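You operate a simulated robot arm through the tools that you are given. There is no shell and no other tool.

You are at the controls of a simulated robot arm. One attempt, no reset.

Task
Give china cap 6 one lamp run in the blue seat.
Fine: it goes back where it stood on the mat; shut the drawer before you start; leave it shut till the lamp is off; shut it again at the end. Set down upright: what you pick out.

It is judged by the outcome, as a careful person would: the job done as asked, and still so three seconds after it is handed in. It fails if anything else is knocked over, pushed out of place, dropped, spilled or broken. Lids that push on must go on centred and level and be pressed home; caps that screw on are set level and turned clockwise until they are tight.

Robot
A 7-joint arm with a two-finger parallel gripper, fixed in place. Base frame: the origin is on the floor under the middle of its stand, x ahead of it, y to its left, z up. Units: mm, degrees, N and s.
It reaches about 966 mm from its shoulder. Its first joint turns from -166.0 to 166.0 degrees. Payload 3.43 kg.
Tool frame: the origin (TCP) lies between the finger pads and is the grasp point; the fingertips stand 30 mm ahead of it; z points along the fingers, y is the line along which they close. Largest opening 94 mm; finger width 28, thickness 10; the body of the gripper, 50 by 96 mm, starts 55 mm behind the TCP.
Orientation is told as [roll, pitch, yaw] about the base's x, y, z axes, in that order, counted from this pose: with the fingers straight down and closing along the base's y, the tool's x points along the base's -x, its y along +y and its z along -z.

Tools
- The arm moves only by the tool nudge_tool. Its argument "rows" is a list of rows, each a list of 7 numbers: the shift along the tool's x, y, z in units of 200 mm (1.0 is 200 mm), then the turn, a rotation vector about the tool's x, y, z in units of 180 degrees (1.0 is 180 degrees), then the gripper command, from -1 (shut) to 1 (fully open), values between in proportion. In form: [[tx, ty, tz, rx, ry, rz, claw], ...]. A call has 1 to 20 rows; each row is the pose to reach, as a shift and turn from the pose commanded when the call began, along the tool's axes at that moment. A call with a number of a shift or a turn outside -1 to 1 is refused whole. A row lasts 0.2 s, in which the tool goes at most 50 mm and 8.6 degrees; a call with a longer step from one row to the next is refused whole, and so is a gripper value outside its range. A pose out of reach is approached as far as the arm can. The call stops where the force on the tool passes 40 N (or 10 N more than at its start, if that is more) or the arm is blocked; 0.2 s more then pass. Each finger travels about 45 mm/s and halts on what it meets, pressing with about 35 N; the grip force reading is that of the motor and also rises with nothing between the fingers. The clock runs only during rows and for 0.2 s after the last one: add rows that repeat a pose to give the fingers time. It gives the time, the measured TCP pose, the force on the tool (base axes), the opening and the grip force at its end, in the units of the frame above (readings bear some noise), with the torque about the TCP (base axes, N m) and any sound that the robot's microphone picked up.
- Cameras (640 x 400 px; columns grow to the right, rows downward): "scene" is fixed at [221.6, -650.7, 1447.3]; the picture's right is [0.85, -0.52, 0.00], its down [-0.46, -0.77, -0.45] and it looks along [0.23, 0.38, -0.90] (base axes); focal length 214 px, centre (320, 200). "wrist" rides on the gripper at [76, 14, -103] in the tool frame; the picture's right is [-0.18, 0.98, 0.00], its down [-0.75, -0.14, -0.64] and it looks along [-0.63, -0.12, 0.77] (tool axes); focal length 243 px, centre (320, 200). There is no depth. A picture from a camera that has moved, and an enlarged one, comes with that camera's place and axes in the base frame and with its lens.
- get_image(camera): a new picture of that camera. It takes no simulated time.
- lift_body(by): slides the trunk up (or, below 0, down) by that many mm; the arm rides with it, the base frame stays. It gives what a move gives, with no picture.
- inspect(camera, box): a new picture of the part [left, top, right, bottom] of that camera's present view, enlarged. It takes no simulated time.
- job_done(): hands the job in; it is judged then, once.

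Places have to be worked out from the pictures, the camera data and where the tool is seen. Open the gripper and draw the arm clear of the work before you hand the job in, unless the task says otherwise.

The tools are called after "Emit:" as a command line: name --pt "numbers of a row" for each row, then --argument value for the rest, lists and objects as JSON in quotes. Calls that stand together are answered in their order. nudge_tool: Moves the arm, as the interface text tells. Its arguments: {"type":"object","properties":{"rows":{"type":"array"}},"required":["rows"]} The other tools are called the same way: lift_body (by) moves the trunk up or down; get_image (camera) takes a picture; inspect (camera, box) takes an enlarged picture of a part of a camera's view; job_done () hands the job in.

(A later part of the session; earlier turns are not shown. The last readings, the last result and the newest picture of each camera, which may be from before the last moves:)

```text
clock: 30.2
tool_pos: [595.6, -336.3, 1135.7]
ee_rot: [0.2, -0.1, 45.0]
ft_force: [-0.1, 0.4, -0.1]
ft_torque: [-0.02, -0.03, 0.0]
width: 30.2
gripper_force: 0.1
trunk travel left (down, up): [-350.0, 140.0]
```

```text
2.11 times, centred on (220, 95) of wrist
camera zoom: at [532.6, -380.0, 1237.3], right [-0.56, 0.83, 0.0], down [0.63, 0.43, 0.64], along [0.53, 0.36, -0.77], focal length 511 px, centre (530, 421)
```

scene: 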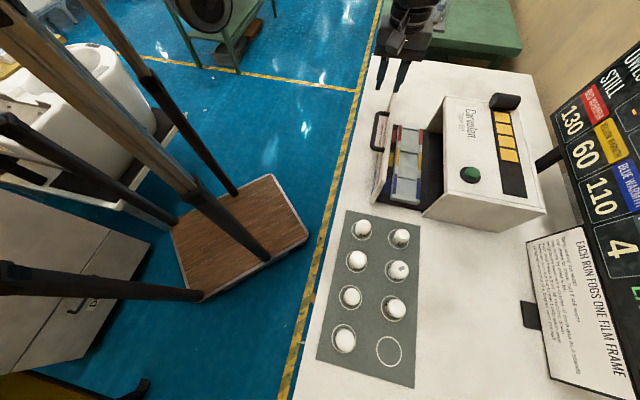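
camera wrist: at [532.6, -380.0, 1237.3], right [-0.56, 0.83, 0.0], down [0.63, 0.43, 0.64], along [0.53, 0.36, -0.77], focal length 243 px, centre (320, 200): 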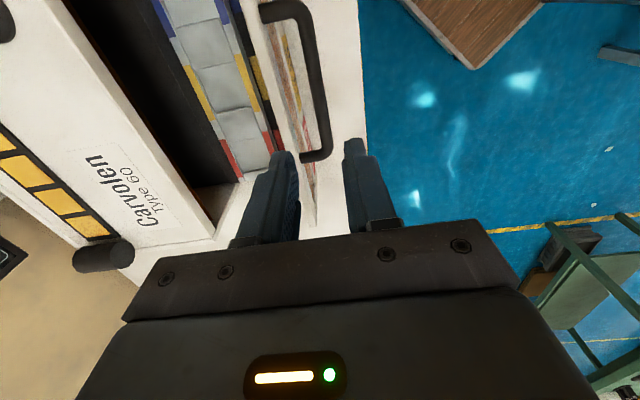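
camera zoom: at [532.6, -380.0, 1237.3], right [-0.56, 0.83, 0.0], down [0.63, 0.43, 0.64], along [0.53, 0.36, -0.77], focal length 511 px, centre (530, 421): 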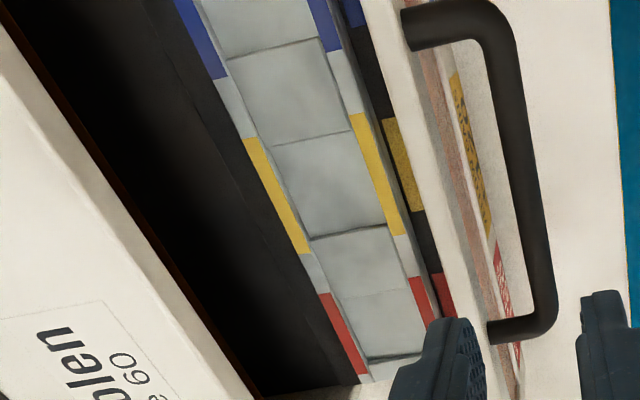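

The seats form a channel (rail tops at z ≈ 885) with the blue seat centred near e2 ≈ 791, e1 ≈ 76, and the gripper body will need room between panel and machine. I'll re-grip the handle and see if the drawer opens further.

Emit:
nudge_tool --pt "0 0 0.2 0 0 0 -0.36" --pt "0 0 0.4 0 0 0 -0.36" --pt "0 0 0.55 0 0 0 -0.36" --pt "0 0 0.65 0 0 0 -0.36" --pt "0 0 0.75 0 0 0 -0.36" --pt "0 0 0.75 0 0 0 -0.36"

Emit:
nudge_tool --pt "0 0 0 0 0 0 -0.7" --pt "0 0 0 0 0 0 -1" --pt "0 0 0 0 0 0 -1" --pt "0 0 0 0 0 0 -1"

Emit:
nudge_tool --pt "0 0.05 0 0 0 0 -1" --pt "0 0.1 0 0 0 0 -1" --pt "0 0.15 0 0 0 0 -1" --pt "0 0.2 0 0 0 0 -1" --pt "0 0.2 0 0 0 0 -1"

```text
clock: 31.6
tool_pos: [598.8, -336.7, 985.1]
ee_rot: [0.1, -0.2, 45.0]
ft_force: [1.1, -0.2, 0.7]
ft_torque: [-0.04, -0.01, 0.0]
width: 29.9
gripper_force: 0.1
trunk travel left (down, up): [-350.0, 140.0]
```

```text
clock: 32.6
tool_pos: [599.2, -337.8, 984.0]
ee_rot: [0.2, -0.1, 45.0]
ft_force: [-0.9, -0.2, -4.1]
ft_torque: [-0.1, 0.06, 0.7]
width: 18.3
gripper_force: 44.9
trunk travel left (down, up): [-350.0, 140.0]
```

```text
clock: 33.8
tool_pos: [570.4, -308.9, 984.5]
ee_rot: [0.0, 0.0, 45.0]
ft_force: [-6.5, -6.1, 5.9]
ft_torque: [0.21, -0.21, 0.69]
width: 18.4
gripper_force: 44.9
trunk travel left (down, up): [-350.0, 140.0]
```

Another 40 mm came out freely (about 183 mm total). Checking the picture.

Emit:
inspect --camera "scene" --box '[345, 60, 525, 240]'

Emit:
get_image --camera "wrist"

```text
2.22 times, centred on (435, 150) of scene
camera zoom: at [221.6, -650.7, 1447.3], right [0.85, -0.52, 0.0], down [-0.46, -0.77, -0.45], along [0.23, 0.38, -0.9], focal length 477 px, centre (64, 311)
```

zoom: 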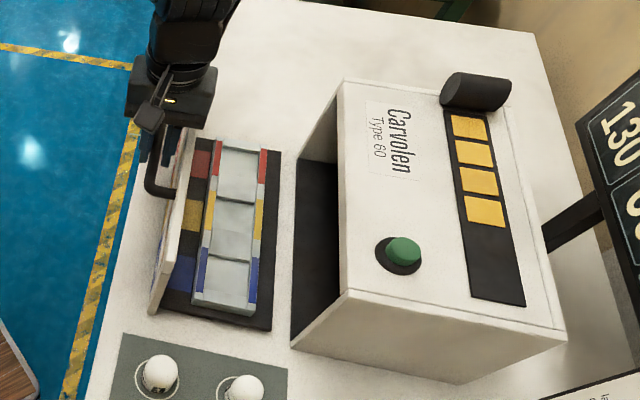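

```text
taken
camera wrist: at [507.6, -351.9, 1086.5], right [-0.56, 0.83, 0.0], down [0.63, 0.43, 0.64], along [0.53, 0.36, -0.77], focal length 243 px, centre (320, 200)
```

wrist: 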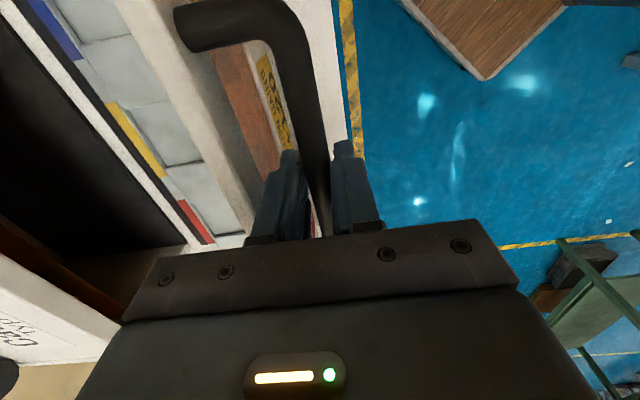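

The tray's rear edge has just cleared the machine mouth, which is too far. I'll push it back in by about 27 mm so it stays well engaged.

Emit:
nudge_tool --pt "0 -0.05 0 0 0 0 -1" --pt "0 -0.1 0 0 0 0 -1" --pt "0 -0.135 0 0 0 0 -1" --pt "0 -0.135 0 0 0 0 -1"

Emit:
inspect --camera "scene" --box '[345, 60, 525, 240]'

```text
clock: 34.8
tool_pos: [590.6, -327.7, 983.9]
ee_rot: [0.0, -0.1, 45.0]
ft_force: [-4.9, -4.4, 0.8]
ft_torque: [-0.4, 0.39, 0.69]
width: 18.4
gripper_force: 44.5
trunk travel left (down, up): [-350.0, 140.0]
```

```text
2.22 times, centred on (435, 150) of scene
camera zoom: at [221.6, -650.7, 1447.3], right [0.85, -0.52, 0.0], down [-0.46, -0.77, -0.45], along [0.23, 0.38, -0.9], focal length 477 px, centre (64, 311)
```

zoom: 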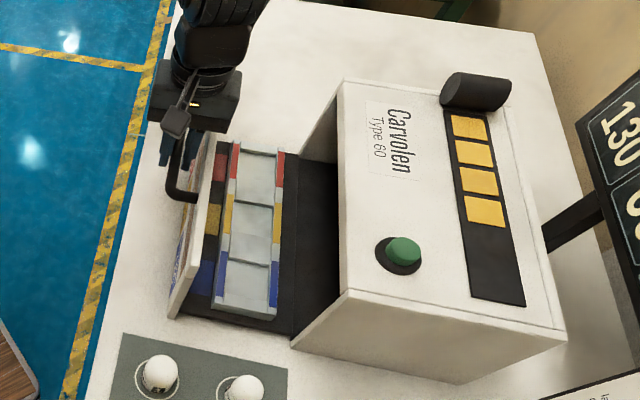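

The drawer is open ~153 mm and still engaged. Releasing the handle and lifting up.

Emit:
nudge_tool --pt "0 0 0 0 0 0 -0.36" --pt "0 0 0 0 0 0 -0.36" --pt "0 0 0 0 0 0 -0.36"

Emit:
nudge_tool --pt "0 0 -0.1 0 0 0 -0.36" --pt "0 0 -0.2 0 0 0 -0.36" --pt "0 0 -0.35 0 0 0 -0.36" --pt "0 0 -0.55 0 0 0 -0.36" --pt "0 0 -0.75 0 0 0 -0.36" --pt "0 0 -0.75 0 0 0 -0.36"

Emit:
inspect --camera "scene" --box '[365, 105, 455, 225]'

Emit:
get_image --camera "wrist"

```text
clock: 35.6
tool_pos: [591.5, -327.4, 985.1]
ee_rot: [0.0, -0.2, 45.0]
ft_force: [-0.2, 0.9, -0.1]
ft_torque: [-0.01, -0.05, 0.01]
width: 30.1
gripper_force: 0.1
trunk travel left (down, up): [-350.0, 140.0]
```

```text
clock: 37.0
tool_pos: [590.0, -326.2, 1135.9]
ee_rot: [0.1, -0.1, 45.0]
ft_force: [-0.4, -0.8, -0.9]
ft_torque: [0.06, 0.01, -0.01]
width: 30.2
gripper_force: 0.0
trunk travel left (down, up): [-350.0, 140.0]
```

```text
3.33 times, centred on (410, 165) of scene
camera zoom: at [221.6, -650.7, 1447.3], right [0.85, -0.52, 0.0], down [-0.46, -0.77, -0.45], along [0.23, 0.38, -0.9], focal length 715 px, centre (20, 317)
```

zoom: 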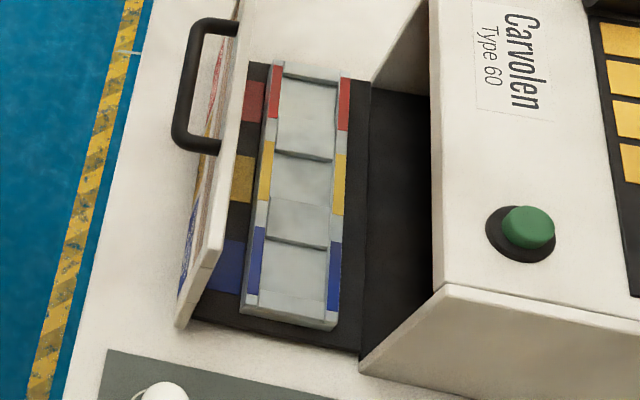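

```text
taken
camera wrist: at [526.9, -369.7, 1236.6], right [-0.56, 0.83, 0.0], down [0.63, 0.43, 0.64], along [0.53, 0.36, -0.77], focal length 243 px, centre (320, 200)
```

wrist: 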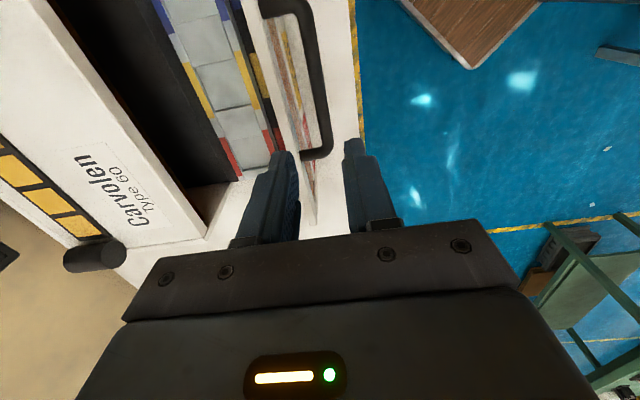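

Now heading to cap 6: moving across above the mat at z ≈ 1136 with the gripper opening.

Emit:
nudge_tool --pt "0.16 -0.066 0 0 0 0 0.2" --pt "0.33 -0.133 0 0 0 0 0.5" --pt "0.5 -0.2 0 0 0 0 0.7" --pt "0.66 -0.266 0 0 0 0 0.7" --pt "0.83 -0.333 0 0 0 0 0.7" --pt "1.0 -0.4 0 0 0 0 0.7" --pt "1.0 -0.4 0 0 0 0 0.7"

Emit:
nudge_tool --pt "0.16 -0.07 0 0 0 0 0.7" --pt "0.32 -0.14 0 0 0 0 0.7" --pt "0.48 -0.21 0 0 0 0 0.7" --pt "0.64 -0.28 0 0 0 0 0.7" --pt "0.79 -0.35 0 0 0 0 0.7" --pt "0.79 -0.35 0 0 0 0 0.7"

Emit:
get_image --camera "wrist"

Emit:
get_image --camera "scene"

```text
clock: 38.6
tool_pos: [503.8, -527.4, 1133.9]
ee_rot: [-0.1, -0.2, 45.0]
ft_force: [-0.2, 0.1, 0.6]
ft_torque: [0.03, 0.0, 0.0]
width: 80.0
gripper_force: 0.0
trunk travel left (down, up): [-350.0, 140.0]
```

```text
clock: 40.0
tool_pos: [442.0, -688.3, 1134.4]
ee_rot: [0.0, -0.1, 45.0]
ft_force: [-0.3, -0.3, 0.2]
ft_torque: [0.0, 0.01, -0.01]
width: 79.8
gripper_force: 0.0
trunk travel left (down, up): [-350.0, 140.0]
```

```text
taken
camera wrist: at [378.2, -730.8, 1236.2], right [-0.56, 0.83, 0.0], down [0.63, 0.43, 0.64], along [0.53, 0.36, -0.77], focal length 243 px, centre (320, 200)
```

wrist: 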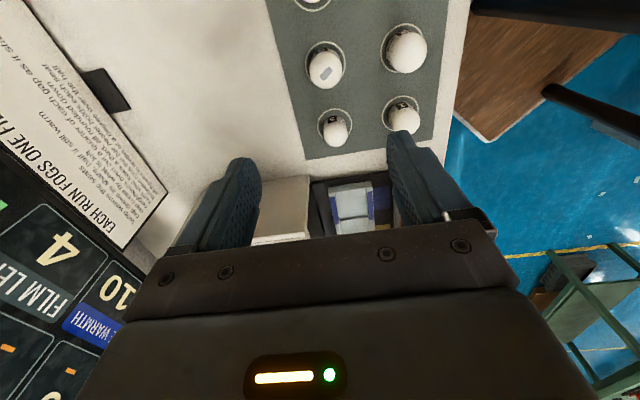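

```text
taken
```

scene: 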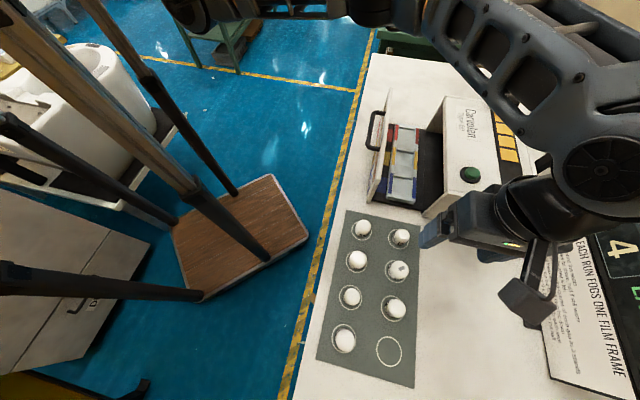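

Cap 6 (grey mark) is visible just ahead between the fingers. Zooming to measure it.

Emit:
inspect --camera "wrist" --box '[270, 20, 390, 160]'

Emit:
inspect --camera "wrist" --box '[0, 0, 180, 400]'

```text
2.86 times, centred on (330, 90) of wrist
camera zoom: at [378.2, -730.8, 1236.2], right [-0.56, 0.83, 0.0], down [0.63, 0.43, 0.64], along [0.53, 0.36, -0.77], focal length 693 px, centre (291, 514)
```

zoom: 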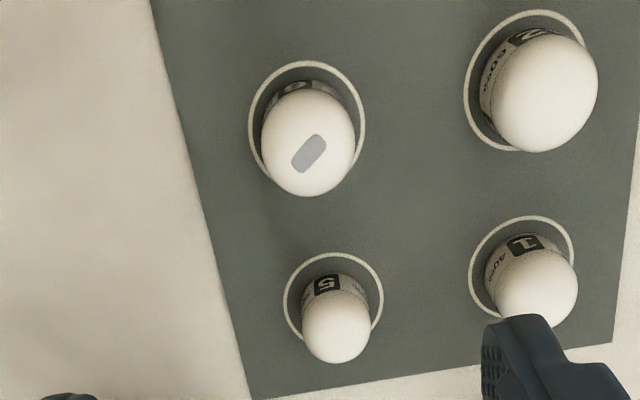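

```text
1.00 times, centred on (90, 200) of wrist (not enlarged: the box is as wide or as high as the picture)
camera zoom: at [378.2, -730.8, 1236.2], right [-0.56, 0.83, 0.0], down [0.63, 0.43, 0.64], along [0.53, 0.36, -0.77], focal length 243 px, centre (550, 200)
```

zoom: 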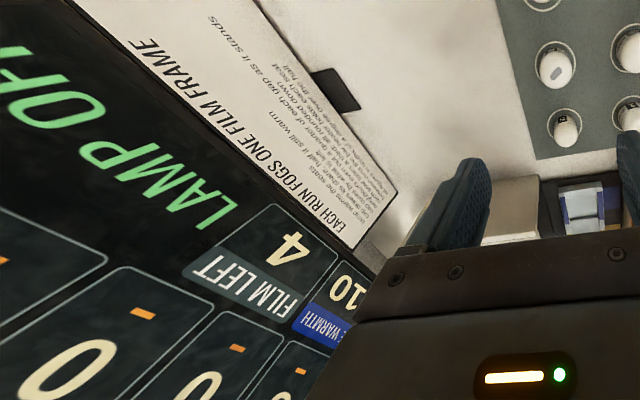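

Ring 6 and the cap's axis are about 8 mm toward the robot from the TCP line; the cap is roughly 42 mm wide and 65–70 mm tall. I'll shift over it and descend partway to verify.

Emit:
nudge_tool --pt "0 0.04 0.1 0 0 0 0.7" --pt "0 0.04 0.25 0 0 0 0.7" --pt "0 0.04 0.4 0 0 0 0.7" --pt "0 0.04 0.55 0 0 0 0.7" --pt "0 0.04 0.65 0 0 0 0.7" --pt "0 0.04 0.65 0 0 0 0.7"

Emit:
get_image --camera "wrist"

Emit:
inspect --camera "wrist" --box '[230, 30, 410, 210]'

```text
clock: 41.4
tool_pos: [436.0, -682.2, 1003.1]
ee_rot: [0.0, -0.1, 45.0]
ft_force: [0.8, 0.4, 0.2]
ft_torque: [0.0, 0.0, 0.05]
width: 79.9
gripper_force: 0.0
trunk travel left (down, up): [-350.0, 140.0]
```

```text
taken
camera wrist: at [372.8, -724.8, 1104.9], right [-0.56, 0.83, 0.0], down [0.63, 0.43, 0.64], along [0.53, 0.36, -0.77], focal length 243 px, centre (320, 200)
```

wrist: 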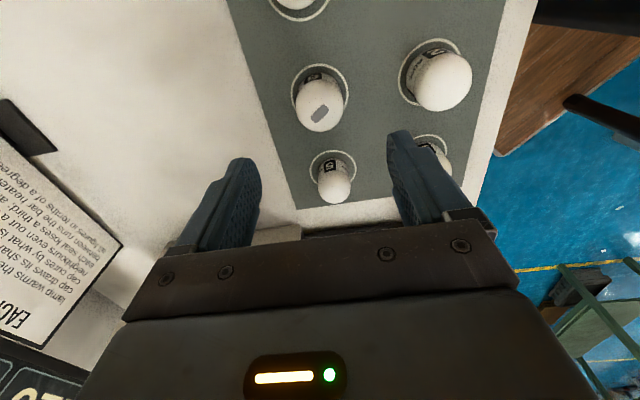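

```text
2.22 times, centred on (320, 120) of wrist
camera zoom: at [372.8, -724.8, 1104.9], right [-0.56, 0.83, 0.0], down [0.63, 0.43, 0.64], along [0.53, 0.36, -0.77], focal length 539 px, centre (320, 378)
```

zoom: 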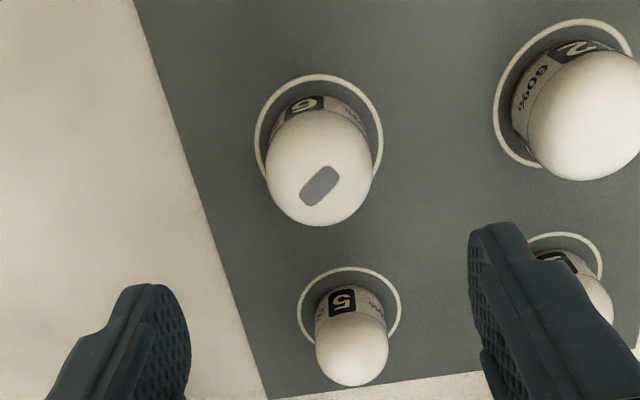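

The cap is centred between the fingers (within 2 mm) with diameter ≈ 44 mm and height ≈ 60 mm. Descending further, keeping the fingertips about 20 mm above the mat.

Emit:
nudge_tool --pt "-0.008 0 0.12 0 0 0 0.5" --pt "-0.008 0 0.24 0 0 0 0.5" --pt "-0.008 0 0.36 0 0 0 0.5" --pt "-0.008 0 0.46 0 0 0 0.5" --pt "-0.008 0 0.565 0 0 0 0.5" --pt "-0.008 0 0.565 0 0 0 0.5"

Emit:
get_image --camera "wrist"

Emit:
inspect --camera "scene" --box '[340, 180, 480, 320]'

```text
clock: 42.8
tool_pos: [438.0, -680.4, 889.4]
ee_rot: [-0.1, -0.2, 45.0]
ft_force: [0.0, -0.9, -0.2]
ft_torque: [-0.01, 0.01, -0.05]
width: 70.4
gripper_force: 0.1
trunk travel left (down, up): [-350.0, 140.0]
```

```text
taken
camera wrist: at [374.7, -724.2, 992.5], right [-0.56, 0.83, 0.0], down [0.63, 0.43, 0.64], along [0.53, 0.36, -0.77], focal length 243 px, centre (320, 200)
```

wrist: 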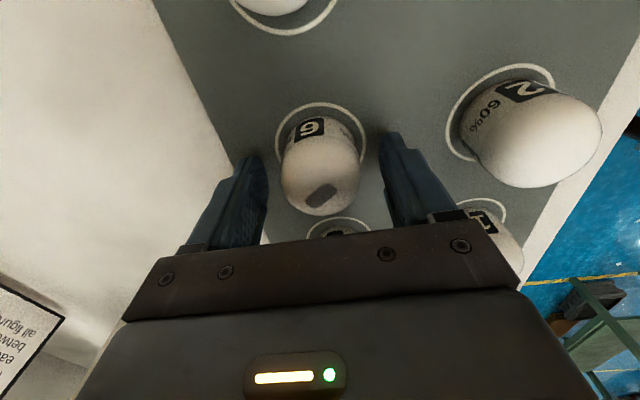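

```text
2.86 times, centred on (410, 250) of scene
camera zoom: at [221.6, -650.7, 1447.3], right [0.85, -0.52, 0.0], down [-0.46, -0.77, -0.45], along [0.23, 0.38, -0.9], focal length 613 px, centre (63, 57)
```

zoom: 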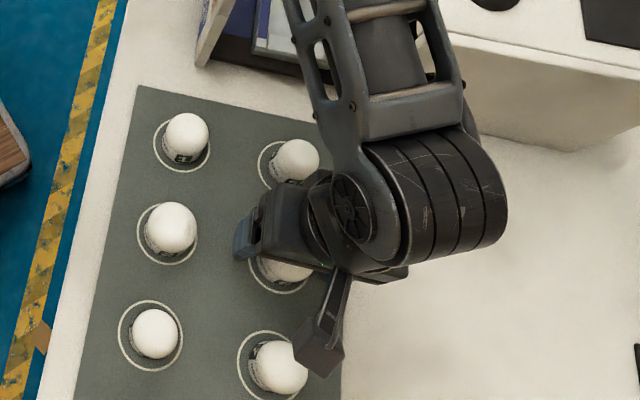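

Cap 6 is centred between the pads. Closing the gripper on it.

Emit:
nudge_tool --pt "0 0 0 0 0 0 0.3" --pt "0 0 0 0 0 0 0.1" --pt "0 0 0 0 0 0 -0.1" --pt "0 0 0 0 0 0 -0.3" --pt "0 0 0 0 0 0 -0.3" --pt "0 0 0 0 0 0 -0.3"

Emit:
get_image --camera "wrist"

```text
clock: 44.2
tool_pos: [437.0, -680.0, 891.5]
ee_rot: [0.1, -0.1, 44.9]
ft_force: [-0.3, -0.3, 1.3]
ft_torque: [-0.02, -0.01, -0.02]
width: 42.2
gripper_force: 34.9
trunk travel left (down, up): [-350.0, 140.0]
```

```text
taken
camera wrist: at [374.6, -724.2, 992.9], right [-0.56, 0.83, 0.0], down [0.63, 0.43, 0.64], along [0.53, 0.36, -0.77], focal length 243 px, centre (320, 200)
```

wrist: 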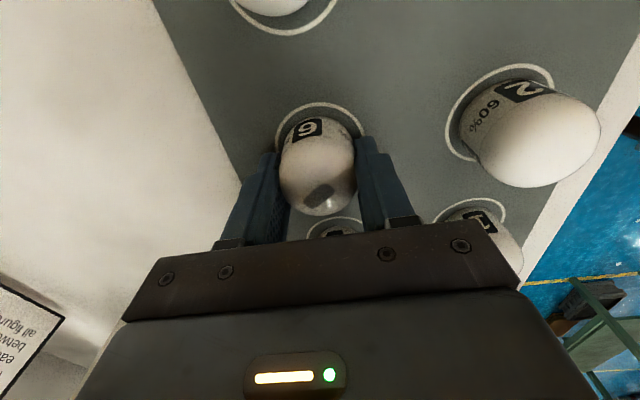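

Gripped at 42.2 mm with 35 N. Lifting straight up, slowly at first.

Emit:
nudge_tool --pt "0 0 -0.05 0 0 0 -0.3" --pt "0 0 -0.12 0 0 0 -0.3" --pt "0 0 -0.25 0 0 0 -0.3" --pt "0 0 -0.4 0 0 0 -0.3" --pt "0 0 -0.55 0 0 0 -0.3" --pt "0 0 -0.7 0 0 0 -0.3" --pt "0 0 -0.85 0 0 0 -0.3" --pt "0 0 -1.0 0 0 0 -0.3" --pt "0 0 -1.0 0 0 0 -0.3"

Emit:
get_image --camera "wrist"

```text
clock: 46.2
tool_pos: [438.2, -681.7, 1092.4]
ee_rot: [0.1, -0.1, 45.1]
ft_force: [0.0, 0.0, -0.8]
ft_torque: [-0.01, 0.02, -0.01]
width: 42.4
gripper_force: 35.0
trunk travel left (down, up): [-350.0, 140.0]
```

```text
taken
camera wrist: at [374.1, -725.1, 1194.5], right [-0.57, 0.82, 0.0], down [0.63, 0.43, 0.64], along [0.53, 0.36, -0.77], focal length 243 px, centre (320, 200)
```

wrist: 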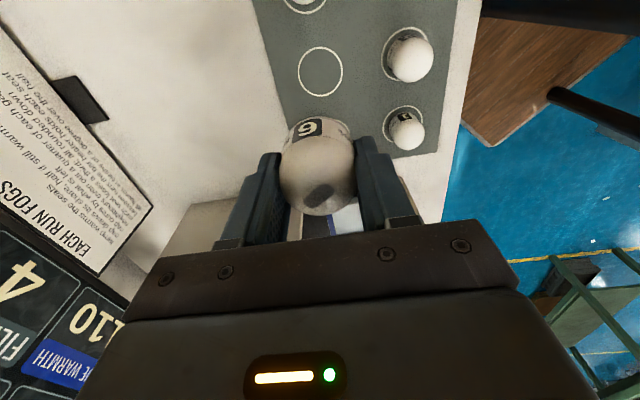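

Cap 6 is held. The now-empty ring 6 is visible; zooming to record its exact centre relative to the tool for the return.

Emit:
inspect --camera "wrist" --box '[280, 30, 360, 120]'

Emit:
inspect --camera "wrist" --box '[260, 100, 380, 240]'

```text
4.44 times, centred on (320, 75) of wrist
camera zoom: at [374.1, -725.1, 1194.5], right [-0.57, 0.82, 0.0], down [0.63, 0.43, 0.64], along [0.53, 0.36, -0.77], focal length 1078 px, centre (320, 756)
```

zoom: 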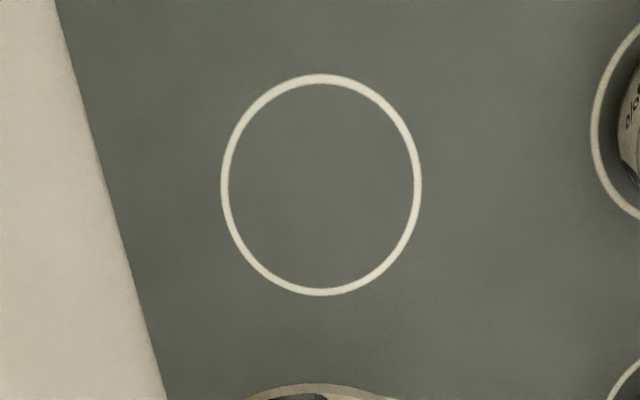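

```text
2.86 times, centred on (320, 170) of wrist
camera zoom: at [374.1, -725.1, 1194.5], right [-0.57, 0.82, 0.0], down [0.63, 0.43, 0.64], along [0.53, 0.36, -0.77], focal length 693 px, centre (320, 286)
```

zoom: 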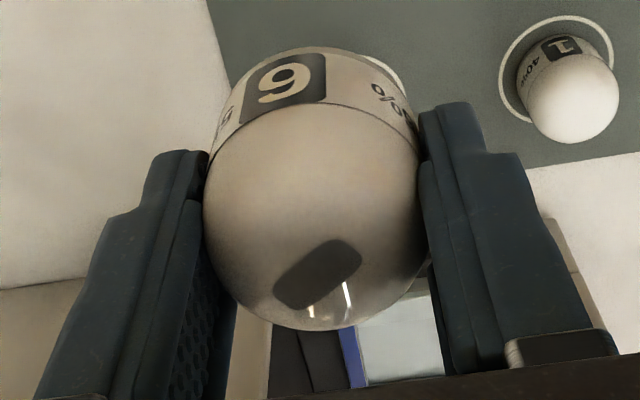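

Ring 6's centre is right under the TCP (within 0.5 mm), at about (438.3, -681.1), so I know where to return it. Now carrying the cap across to above the blue seat at z ≈ 1092.

Emit:
nudge_tool --pt "-0.12 0.01 0 0 0 0 -0.3" --pt "-0.28 0.02 0 0 0 0 -0.3" --pt "-0.45 0.03 0 0 0 0 -0.3" --pt "-0.62 0.04 0 0 0 0 -0.3" --pt "-0.78 0.05 0 0 0 0 -0.3" --pt "-0.9 0.055 0 0 0 0 -0.3" --pt "-1.0 0.06 0 0 0 0 -0.3" --pt "-1.0 0.06 0 0 0 0 -0.3"

Emit:
get_image --camera "wrist"

Emit:
get_image --camera "scene"

```text
clock: 48.0
tool_pos: [570.6, -530.3, 1090.6]
ee_rot: [-0.1, -0.1, 45.0]
ft_force: [0.4, -0.1, -1.1]
ft_torque: [0.0, -0.01, -0.03]
width: 42.4
gripper_force: 34.7
trunk travel left (down, up): [-350.0, 140.0]
```

```text
taken
camera wrist: at [506.8, -573.5, 1191.8], right [-0.56, 0.83, 0.0], down [0.63, 0.43, 0.64], along [0.53, 0.36, -0.77], focal length 243 px, centre (320, 200)
```

wrist: 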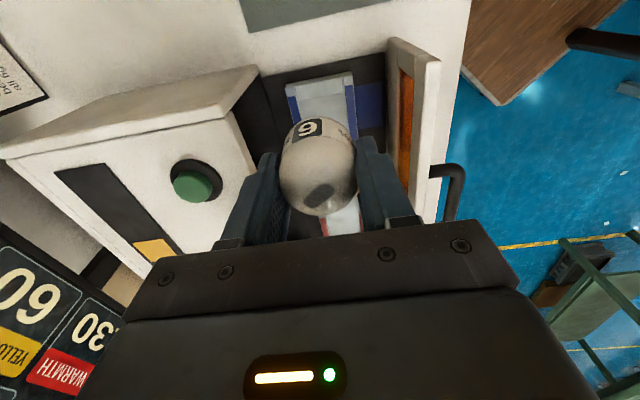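

```text
taken
```

scene: 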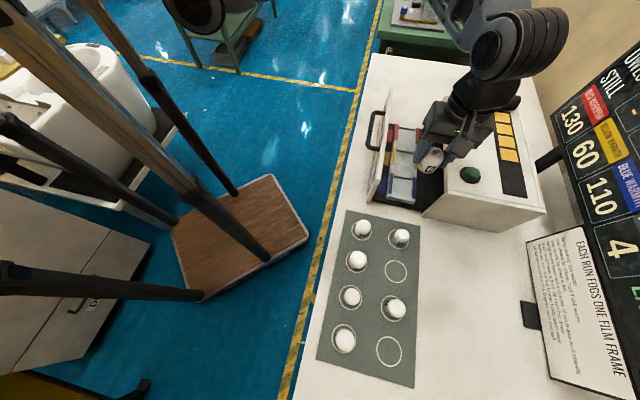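

Zooming in on the blue seat ahead of the cap to locate it against the tool.

Emit:
inspect --camera "wrist" --box '[230, 30, 450, 170]'

```text
2.86 times, centred on (340, 100) of wrist
camera zoom: at [506.8, -573.5, 1191.8], right [-0.56, 0.83, 0.0], down [0.63, 0.43, 0.64], along [0.53, 0.36, -0.77], focal length 693 px, centre (263, 486)
```

zoom: 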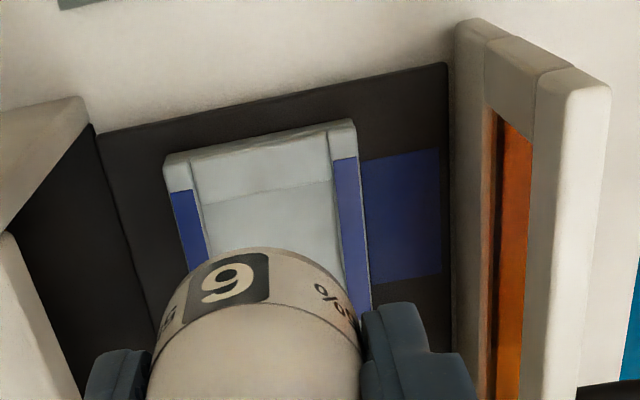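

Let me zoom more strongly at the seat to estimate how deep the floor is below the rails.

Emit:
inspect --camera "wrist" --box '[280, 65, 370, 125]'

Emit:
inspect --camera "scene" --box '[380, 130, 425, 205]'

```text
6.67 times, centred on (325, 95) of wrist
camera zoom: at [506.8, -573.5, 1191.8], right [-0.56, 0.83, 0.0], down [0.63, 0.43, 0.64], along [0.53, 0.36, -0.77], focal length 1618 px, centre (287, 900)
```

zoom: 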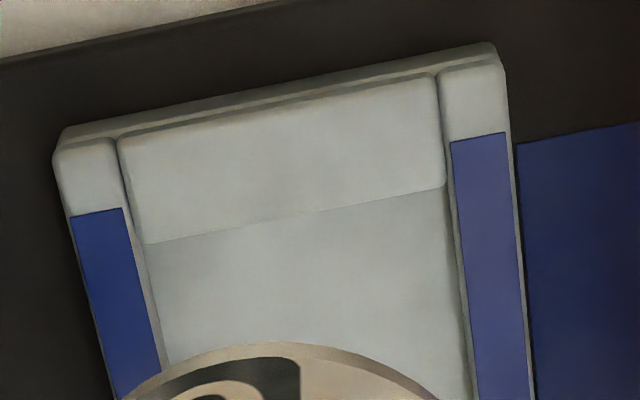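

```text
5.33 times, centred on (402, 168) of scene
camera zoom: at [221.6, -650.7, 1447.3], right [0.85, -0.52, 0.0], down [-0.46, -0.77, -0.45], along [0.23, 0.38, -0.9], focal length 1144 px, centre (-120, 373)
```

zoom: 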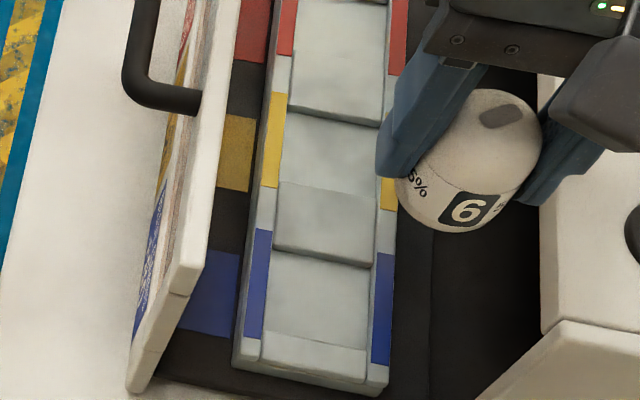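

Seat geometry: blue recess centre at e1 ≈ 76, e2 ≈ 779.5, about 59 mm long and shallow. Moving over it and lowering to just above the rails.

Emit:
nudge_tool --pt "-0.12 -0.003 0 0 0 0 -0.3" --pt "-0.238 -0.005 0 0 0 0 -0.3" --pt "-0.238 -0.005 0.15 0 0 0 -0.3" --pt "-0.238 -0.005 0.3 0 0 0 -0.3" --pt "-0.238 -0.005 0.45 0 0 0 -0.3" --pt "-0.238 -0.005 0.6 0 0 0 -0.3" --pt "-0.238 -0.005 0.6 0 0 0 -0.3"

Emit:
get_image --camera "wrist"

Emit:
inspect --camera "scene" --box '[360, 90, 480, 220]'

```text
clock: 49.6
tool_pos: [605.7, -494.7, 971.7]
ee_rot: [0.0, -0.1, 45.0]
ft_force: [-0.2, 0.3, -0.5]
ft_torque: [0.0, 0.0, 0.03]
width: 42.5
gripper_force: 34.6
trunk travel left (down, up): [-350.0, 140.0]
```

```text
taken
camera wrist: at [543.0, -539.0, 1073.6], right [-0.57, 0.82, 0.0], down [0.63, 0.43, 0.64], along [0.53, 0.36, -0.77], focal length 243 px, centre (320, 200)
```

wrist: 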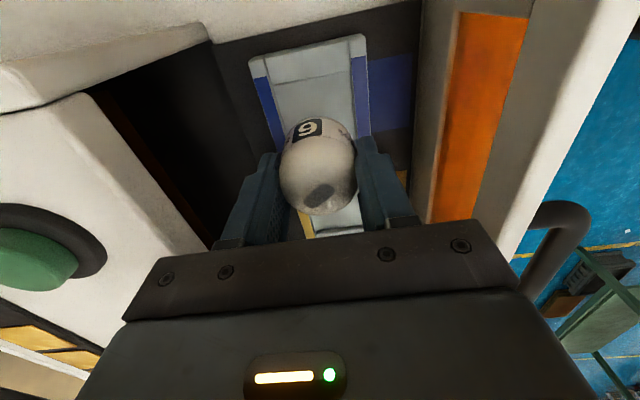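

```text
3.08 times, centred on (420, 155) of scene
camera zoom: at [221.6, -650.7, 1447.3], right [0.85, -0.52, 0.0], down [-0.46, -0.77, -0.45], along [0.23, 0.38, -0.9], focal length 660 px, centre (12, 338)
```

zoom: 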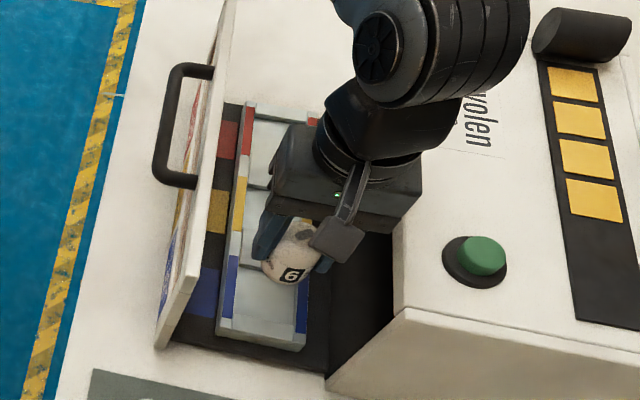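

Checking alignment again at this height.

Emit:
inspect --camera "wrist" --box '[240, 25, 380, 135]'

```text
3.64 times, centred on (310, 80) of wrist
camera zoom: at [543.0, -539.0, 1073.6], right [-0.57, 0.82, 0.0], down [0.63, 0.43, 0.64], along [0.53, 0.36, -0.77], focal length 882 px, centre (356, 636)
```

zoom: 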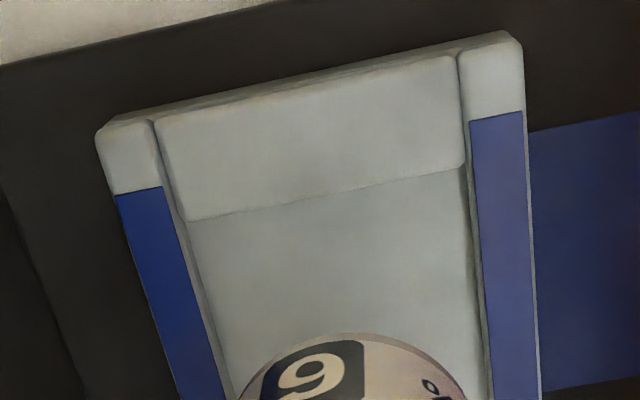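

Only a 3 mm correction toward the mat end is needed. Lowering close to the seat floor.

Emit:
nudge_tool --pt "0.015 -0.002 0.0 0 0 0 -0.3" --pt "0.015 -0.002 0.06 0 0 0 -0.3" --pt "0.015 -0.002 0.12 0 0 0 -0.3" --pt "0.015 -0.002 0.12 0 0 0 -0.3"

Emit:
inspect --camera "wrist" --box '[220, 20, 420, 240]'

Emit:
inspect --camera "scene" --box '[375, 140, 445, 210]'

```text
clock: 50.6
tool_pos: [604.0, -499.7, 946.7]
ee_rot: [0.0, -0.1, 44.9]
ft_force: [-0.3, 0.9, -1.4]
ft_torque: [0.04, -0.02, 0.0]
width: 42.5
gripper_force: 34.8
trunk travel left (down, up): [-350.0, 140.0]
```

```text
1.82 times, centred on (320, 130) of wrist
camera zoom: at [540.6, -542.4, 1049.5], right [-0.56, 0.83, 0.0], down [0.63, 0.43, 0.64], along [0.53, 0.36, -0.77], focal length 441 px, centre (320, 327)
```

zoom: 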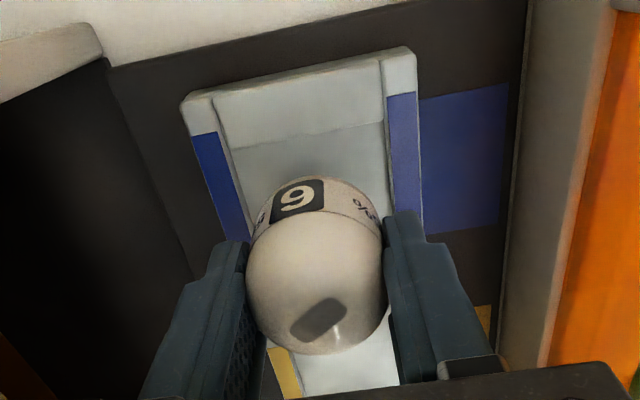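

```text
5.71 times, centred on (410, 175) of scene
camera zoom: at [221.6, -650.7, 1447.3], right [0.85, -0.52, 0.0], down [-0.46, -0.77, -0.45], along [0.23, 0.38, -0.9], focal length 1226 px, centre (-194, 343)
```

zoom: 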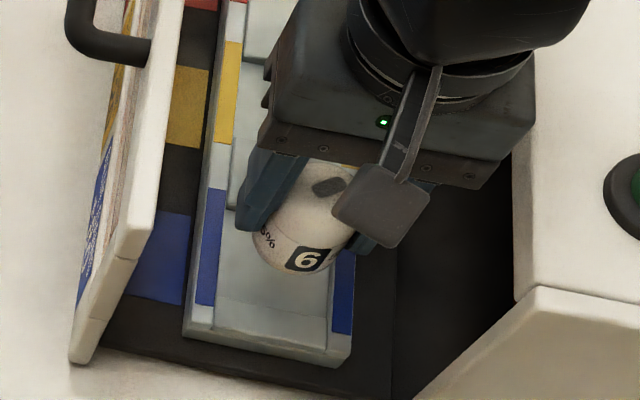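

Well aligned. Lowering in small steps while watching the force.

Emit:
nudge_tool --pt "0 0 0.015 0 0 0 -0.3" --pt "0 0 0.025 0 0 0 -0.3"

Emit:
nudge_tool --pt "0 0 0.015 0 0 0 -0.3"

Emit:
nudge_tool --pt "0 0 0.015 0 0 0 -0.3"

```text
clock: 51.2
tool_pos: [603.2, -499.7, 942.5]
ee_rot: [0.0, 0.0, 44.9]
ft_force: [-0.7, -0.3, -0.6]
ft_torque: [0.0, -0.03, 0.01]
width: 42.2
gripper_force: 34.7
trunk travel left (down, up): [-350.0, 140.0]
```

```text
clock: 51.6
tool_pos: [604.9, -500.4, 940.2]
ee_rot: [0.0, -0.1, 44.9]
ft_force: [-0.5, -1.2, -1.1]
ft_torque: [-0.02, -0.02, -0.04]
width: 42.5
gripper_force: 35.1
trunk travel left (down, up): [-350.0, 140.0]
```

```text
clock: 52.0
tool_pos: [604.2, -499.5, 935.9]
ee_rot: [-0.1, -0.1, 45.0]
ft_force: [-0.2, -0.2, -0.8]
ft_torque: [-0.02, 0.0, -0.01]
width: 42.4
gripper_force: 35.2
trunk travel left (down, up): [-350.0, 140.0]
```

No contact yet at TCP z ≈ 936. Continuing in 2–3 mm steps.

Emit:
nudge_tool --pt "0 0 0.0125 0 0 0 -0.3"

Emit:
nudge_tool --pt "0 0 0.0125 0 0 0 -0.3"

Emit:
inspect --camera "wrist" --box '[220, 20, 420, 240]'

```text
clock: 52.4
tool_pos: [603.4, -499.9, 933.5]
ee_rot: [0.0, -0.1, 45.0]
ft_force: [-0.1, 0.7, -1.2]
ft_torque: [-0.02, 0.02, -0.03]
width: 42.3
gripper_force: 34.6
trunk travel left (down, up): [-350.0, 140.0]
```

```text
clock: 52.8
tool_pos: [603.9, -499.6, 931.5]
ee_rot: [0.0, -0.2, 45.0]
ft_force: [-0.5, -1.1, -1.4]
ft_torque: [-0.02, 0.0, 0.0]
width: 42.6
gripper_force: 35.6
trunk travel left (down, up): [-350.0, 140.0]
```

```text
1.82 times, centred on (320, 130) of wrist
camera zoom: at [540.4, -543.4, 1032.6], right [-0.56, 0.83, 0.0], down [0.63, 0.43, 0.64], along [0.53, 0.36, -0.77], focal length 441 px, centre (320, 327)
```

zoom: 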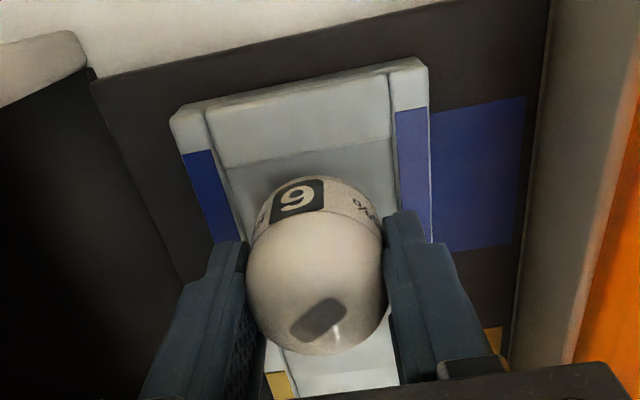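

Still clear of contact; the shadow shows it's close. Continuing in 2 mm steps.

Emit:
nudge_tool --pt "0 0 0.01 0 0 0 -0.3"

Emit:
nudge_tool --pt "0 0 0.01 0 0 0 -0.3"

Emit:
nudge_tool --pt "0 0 0.01 0 0 0 -0.3"

```text
clock: 53.2
tool_pos: [603.2, -500.5, 928.1]
ee_rot: [0.1, -0.1, 45.0]
ft_force: [0.2, 0.5, -0.7]
ft_torque: [0.02, 0.02, 0.0]
width: 42.4
gripper_force: 35.2
trunk travel left (down, up): [-350.0, 140.0]
```

```text
clock: 53.6
tool_pos: [603.5, -499.5, 926.5]
ee_rot: [0.0, 0.0, 44.9]
ft_force: [-0.9, 0.2, -0.1]
ft_torque: [0.04, 0.01, 0.0]
width: 42.2
gripper_force: 35.3
trunk travel left (down, up): [-350.0, 140.0]
```

```text
clock: 54.0
tool_pos: [602.6, -499.5, 926.2]
ee_rot: [-0.1, 0.0, 45.1]
ft_force: [0.2, 1.1, -0.7]
ft_torque: [-0.02, 0.04, -0.03]
width: 42.5
gripper_force: 34.8
trunk travel left (down, up): [-350.0, 140.0]
```

Emit:
inspect --camera "wrist" --box '[220, 90, 420, 240]'

Emit:
inspect --camera "scene" --box '[385, 150, 435, 205]'

```text
2.67 times, centred on (320, 165) of wrist
camera zoom: at [540.1, -543.3, 1026.9], right [-0.56, 0.83, 0.0], down [0.63, 0.43, 0.64], along [0.53, 0.36, -0.77], focal length 647 px, centre (320, 293)
```

zoom: 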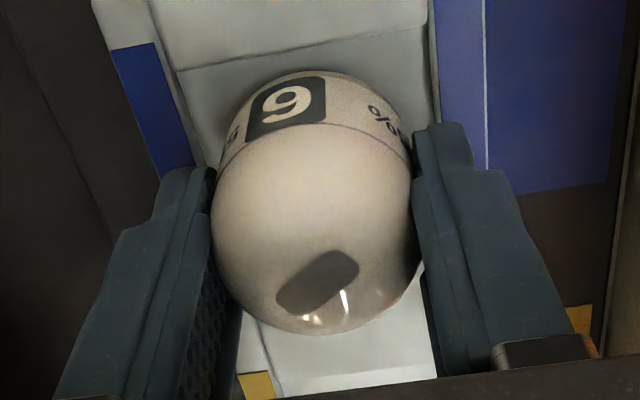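

```text
7.27 times, centred on (410, 178) of scene
camera zoom: at [221.6, -650.7, 1447.3], right [0.85, -0.52, 0.0], down [-0.46, -0.77, -0.45], along [0.23, 0.38, -0.9], focal length 1560 px, centre (-334, 364)
```

zoom: 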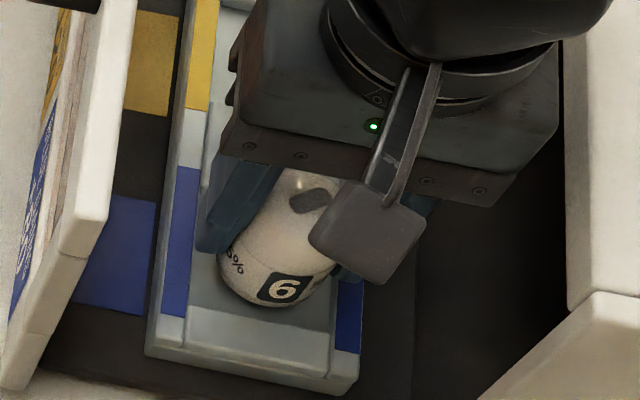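

Alignment still good. Continuing to lower gently.

Emit:
nudge_tool --pt "0 0 0.01 0 0 0 -0.3" --pt "0 0 0.01 0 0 0 -0.3"

Emit:
nudge_tool --pt "0 0 0.01 0 0 0 -0.3" --pt "0 0 0.01 0 0 0 -0.3"

```text
clock: 54.6
tool_pos: [603.1, -499.9, 923.0]
ee_rot: [0.0, -0.1, 45.0]
ft_force: [-1.2, 0.3, -1.4]
ft_torque: [-0.03, 0.0, 0.05]
width: 42.4
gripper_force: 34.8
trunk travel left (down, up): [-350.0, 140.0]
```

```text
clock: 55.2
tool_pos: [604.1, -499.5, 920.4]
ee_rot: [0.0, -0.1, 45.0]
ft_force: [0.5, 0.2, -1.4]
ft_torque: [0.01, 0.04, -0.01]
width: 42.3
gripper_force: 35.1
trunk travel left (down, up): [-350.0, 140.0]
```

Emit:
inspect --camera "wrist" --box '[240, 90, 400, 190]'

Emit:
inspect --camera "scene" --box '[390, 160, 430, 205]'

```text
4.00 times, centred on (320, 140) of wrist
camera zoom: at [540.8, -542.8, 1022.9], right [-0.57, 0.82, 0.0], down [0.63, 0.43, 0.64], along [0.53, 0.36, -0.77], focal length 970 px, centre (320, 440)
```

zoom: 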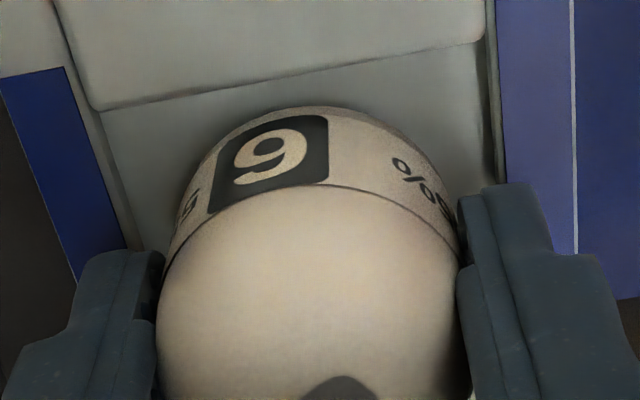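

```text
8.89 times, centred on (410, 182) of scene
camera zoom: at [221.6, -650.7, 1447.3], right [0.85, -0.52, 0.0], down [-0.46, -0.77, -0.45], along [0.23, 0.38, -0.9], focal length 1906 px, centre (-480, 356)
```

zoom: 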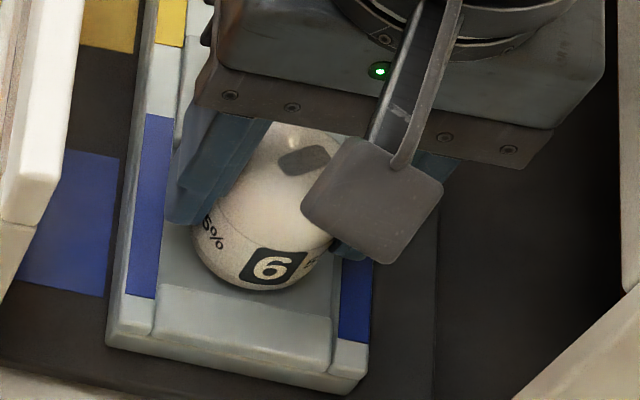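

The cap's base looks almost on the seat floor. Taking 1.5 mm steps.

Emit:
nudge_tool --pt "0 0 0.0075 0 0 0 -0.3" --pt "0 0 0.0075 0 0 0 -0.3"

Emit:
nudge_tool --pt "0 0 0.0075 0 0 0 -0.3" --pt "0 0 0.0075 0 0 0 -0.3"

```text
clock: 55.8
tool_pos: [604.7, -500.0, 918.9]
ee_rot: [0.0, -0.1, 45.0]
ft_force: [-0.2, -0.2, -0.8]
ft_torque: [0.01, -0.01, 0.02]
width: 42.4
gripper_force: 35.4
trunk travel left (down, up): [-350.0, 140.0]
```

```text
clock: 56.4
tool_pos: [602.1, -499.2, 917.9]
ee_rot: [-0.1, -0.1, 45.1]
ft_force: [0.4, -0.1, -1.1]
ft_torque: [-0.02, 0.0, 0.01]
width: 42.5
gripper_force: 34.8
trunk travel left (down, up): [-350.0, 140.0]
```

Emit:
nudge_tool --pt "0 0 0.0075 0 0 0 -0.3" --pt "0 0 0.0075 0 0 0 -0.3"

Emit:
nudge_tool --pt "0 0 0.0075 0 0 0 -0.3" --pt "0 0 0.0075 0 0 0 -0.3"

Emit:
inspect --camera "wrist" --box '[240, 90, 400, 190]'

```text
clock: 57.0
tool_pos: [602.6, -500.7, 917.1]
ee_rot: [0.1, -0.1, 45.0]
ft_force: [0.5, 0.1, -1.2]
ft_torque: [-0.01, 0.0, 0.02]
width: 42.4
gripper_force: 35.1
trunk travel left (down, up): [-350.0, 140.0]
```

```text
clock: 57.6
tool_pos: [602.3, -499.8, 915.4]
ee_rot: [0.0, -0.2, 44.9]
ft_force: [-0.8, 1.5, 5.9]
ft_torque: [0.07, 0.05, -0.03]
width: 42.4
gripper_force: 35.3
trunk travel left (down, up): [-350.0, 140.0]
```

```text
4.00 times, centred on (320, 140) of wrist
camera zoom: at [540.3, -542.9, 1017.0], right [-0.57, 0.82, 0.0], down [0.63, 0.43, 0.64], along [0.53, 0.36, -0.77], focal length 970 px, centre (320, 440)
```

zoom: 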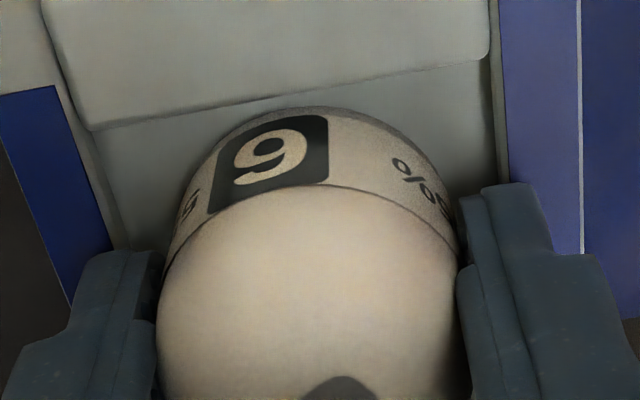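

A contact force of about 7 N appeared at TCP z ≈ 915. Checking visually that it's the cap's base on the seat floor rather than fingertips on the rails.

Emit:
inspect --camera "scene" --box '[392, 165, 422, 195]'

Emit:
inspect --camera "wrist" --box '[245, 130, 305, 190]'

Emit:
inspect --camera "wrist" --box '[345, 110, 405, 170]'

```text
13.33 times, centred on (407, 180) of scene
camera zoom: at [221.6, -650.7, 1447.3], right [0.85, -0.52, 0.0], down [-0.46, -0.77, -0.45], along [0.23, 0.38, -0.9], focal length 2860 px, centre (-840, 467)
```

zoom: 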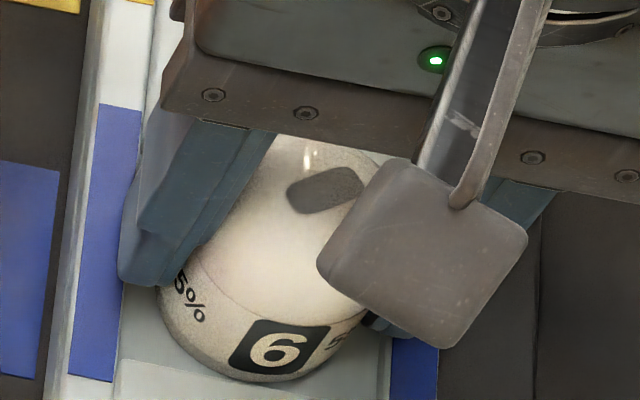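

```text
6.67 times, centred on (275, 160) of wrist
camera zoom: at [540.3, -542.9, 1017.0], right [-0.57, 0.82, 0.0], down [0.63, 0.43, 0.64], along [0.53, 0.36, -0.77], focal length 1618 px, centre (620, 467)
```

zoom: 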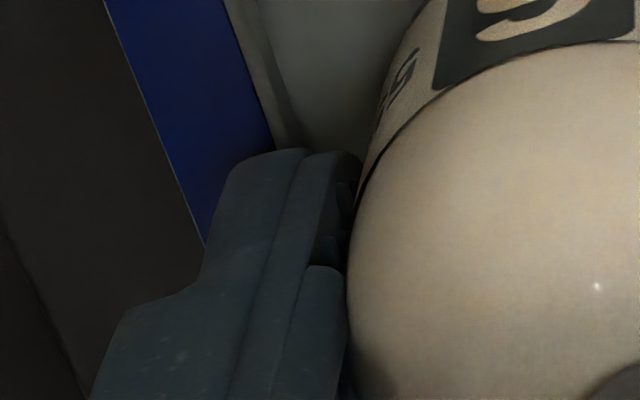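

```text
6.67 times, centred on (375, 140) of wrist
camera zoom: at [540.3, -542.9, 1017.0], right [-0.57, 0.82, 0.0], down [0.63, 0.43, 0.64], along [0.53, 0.36, -0.77], focal length 1618 px, centre (-47, 600)
```

zoom: 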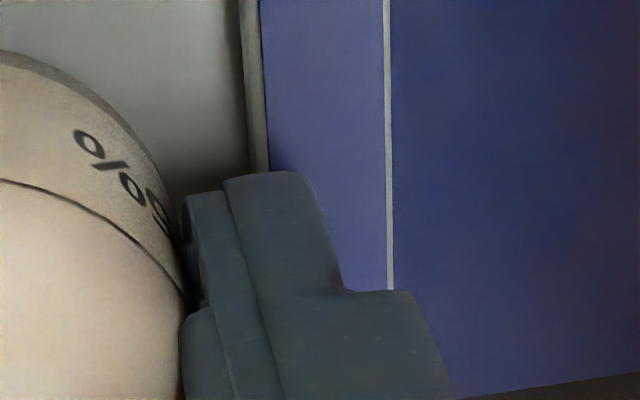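

The geometry allows at most a couple of millimetres of gap, so I'll open just slightly (about 1 mm per finger) and look before withdrawing.

Emit:
nudge_tool --pt "0 0 0 0 0 0 -0.08" --pt "0 0 0 0 0 0 -0.05"

Emit:
inspect --camera "wrist" --box '[240, 90, 400, 190]'

```text
clock: 58.2
tool_pos: [603.4, -500.8, 914.6]
ee_rot: [-0.1, -0.1, 45.0]
ft_force: [1.1, 0.6, 8.9]
ft_torque: [-0.04, 0.05, -0.04]
width: 43.2
gripper_force: 0.0
trunk travel left (down, up): [-350.0, 140.0]
```

```text
4.00 times, centred on (320, 140) of wrist
camera zoom: at [540.3, -543.0, 1016.9], right [-0.57, 0.82, 0.0], down [0.63, 0.43, 0.64], along [0.53, 0.36, -0.77], focal length 970 px, centre (320, 440)
```

zoom: 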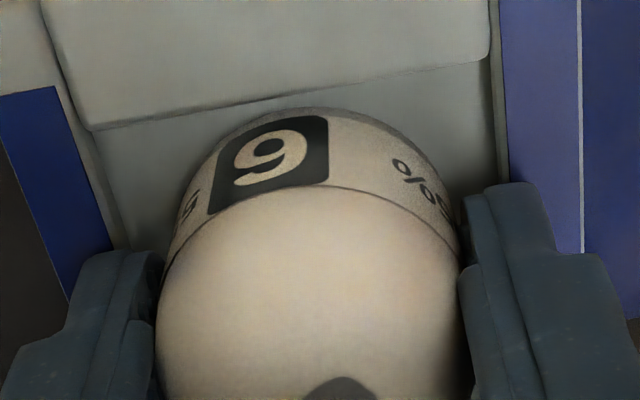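

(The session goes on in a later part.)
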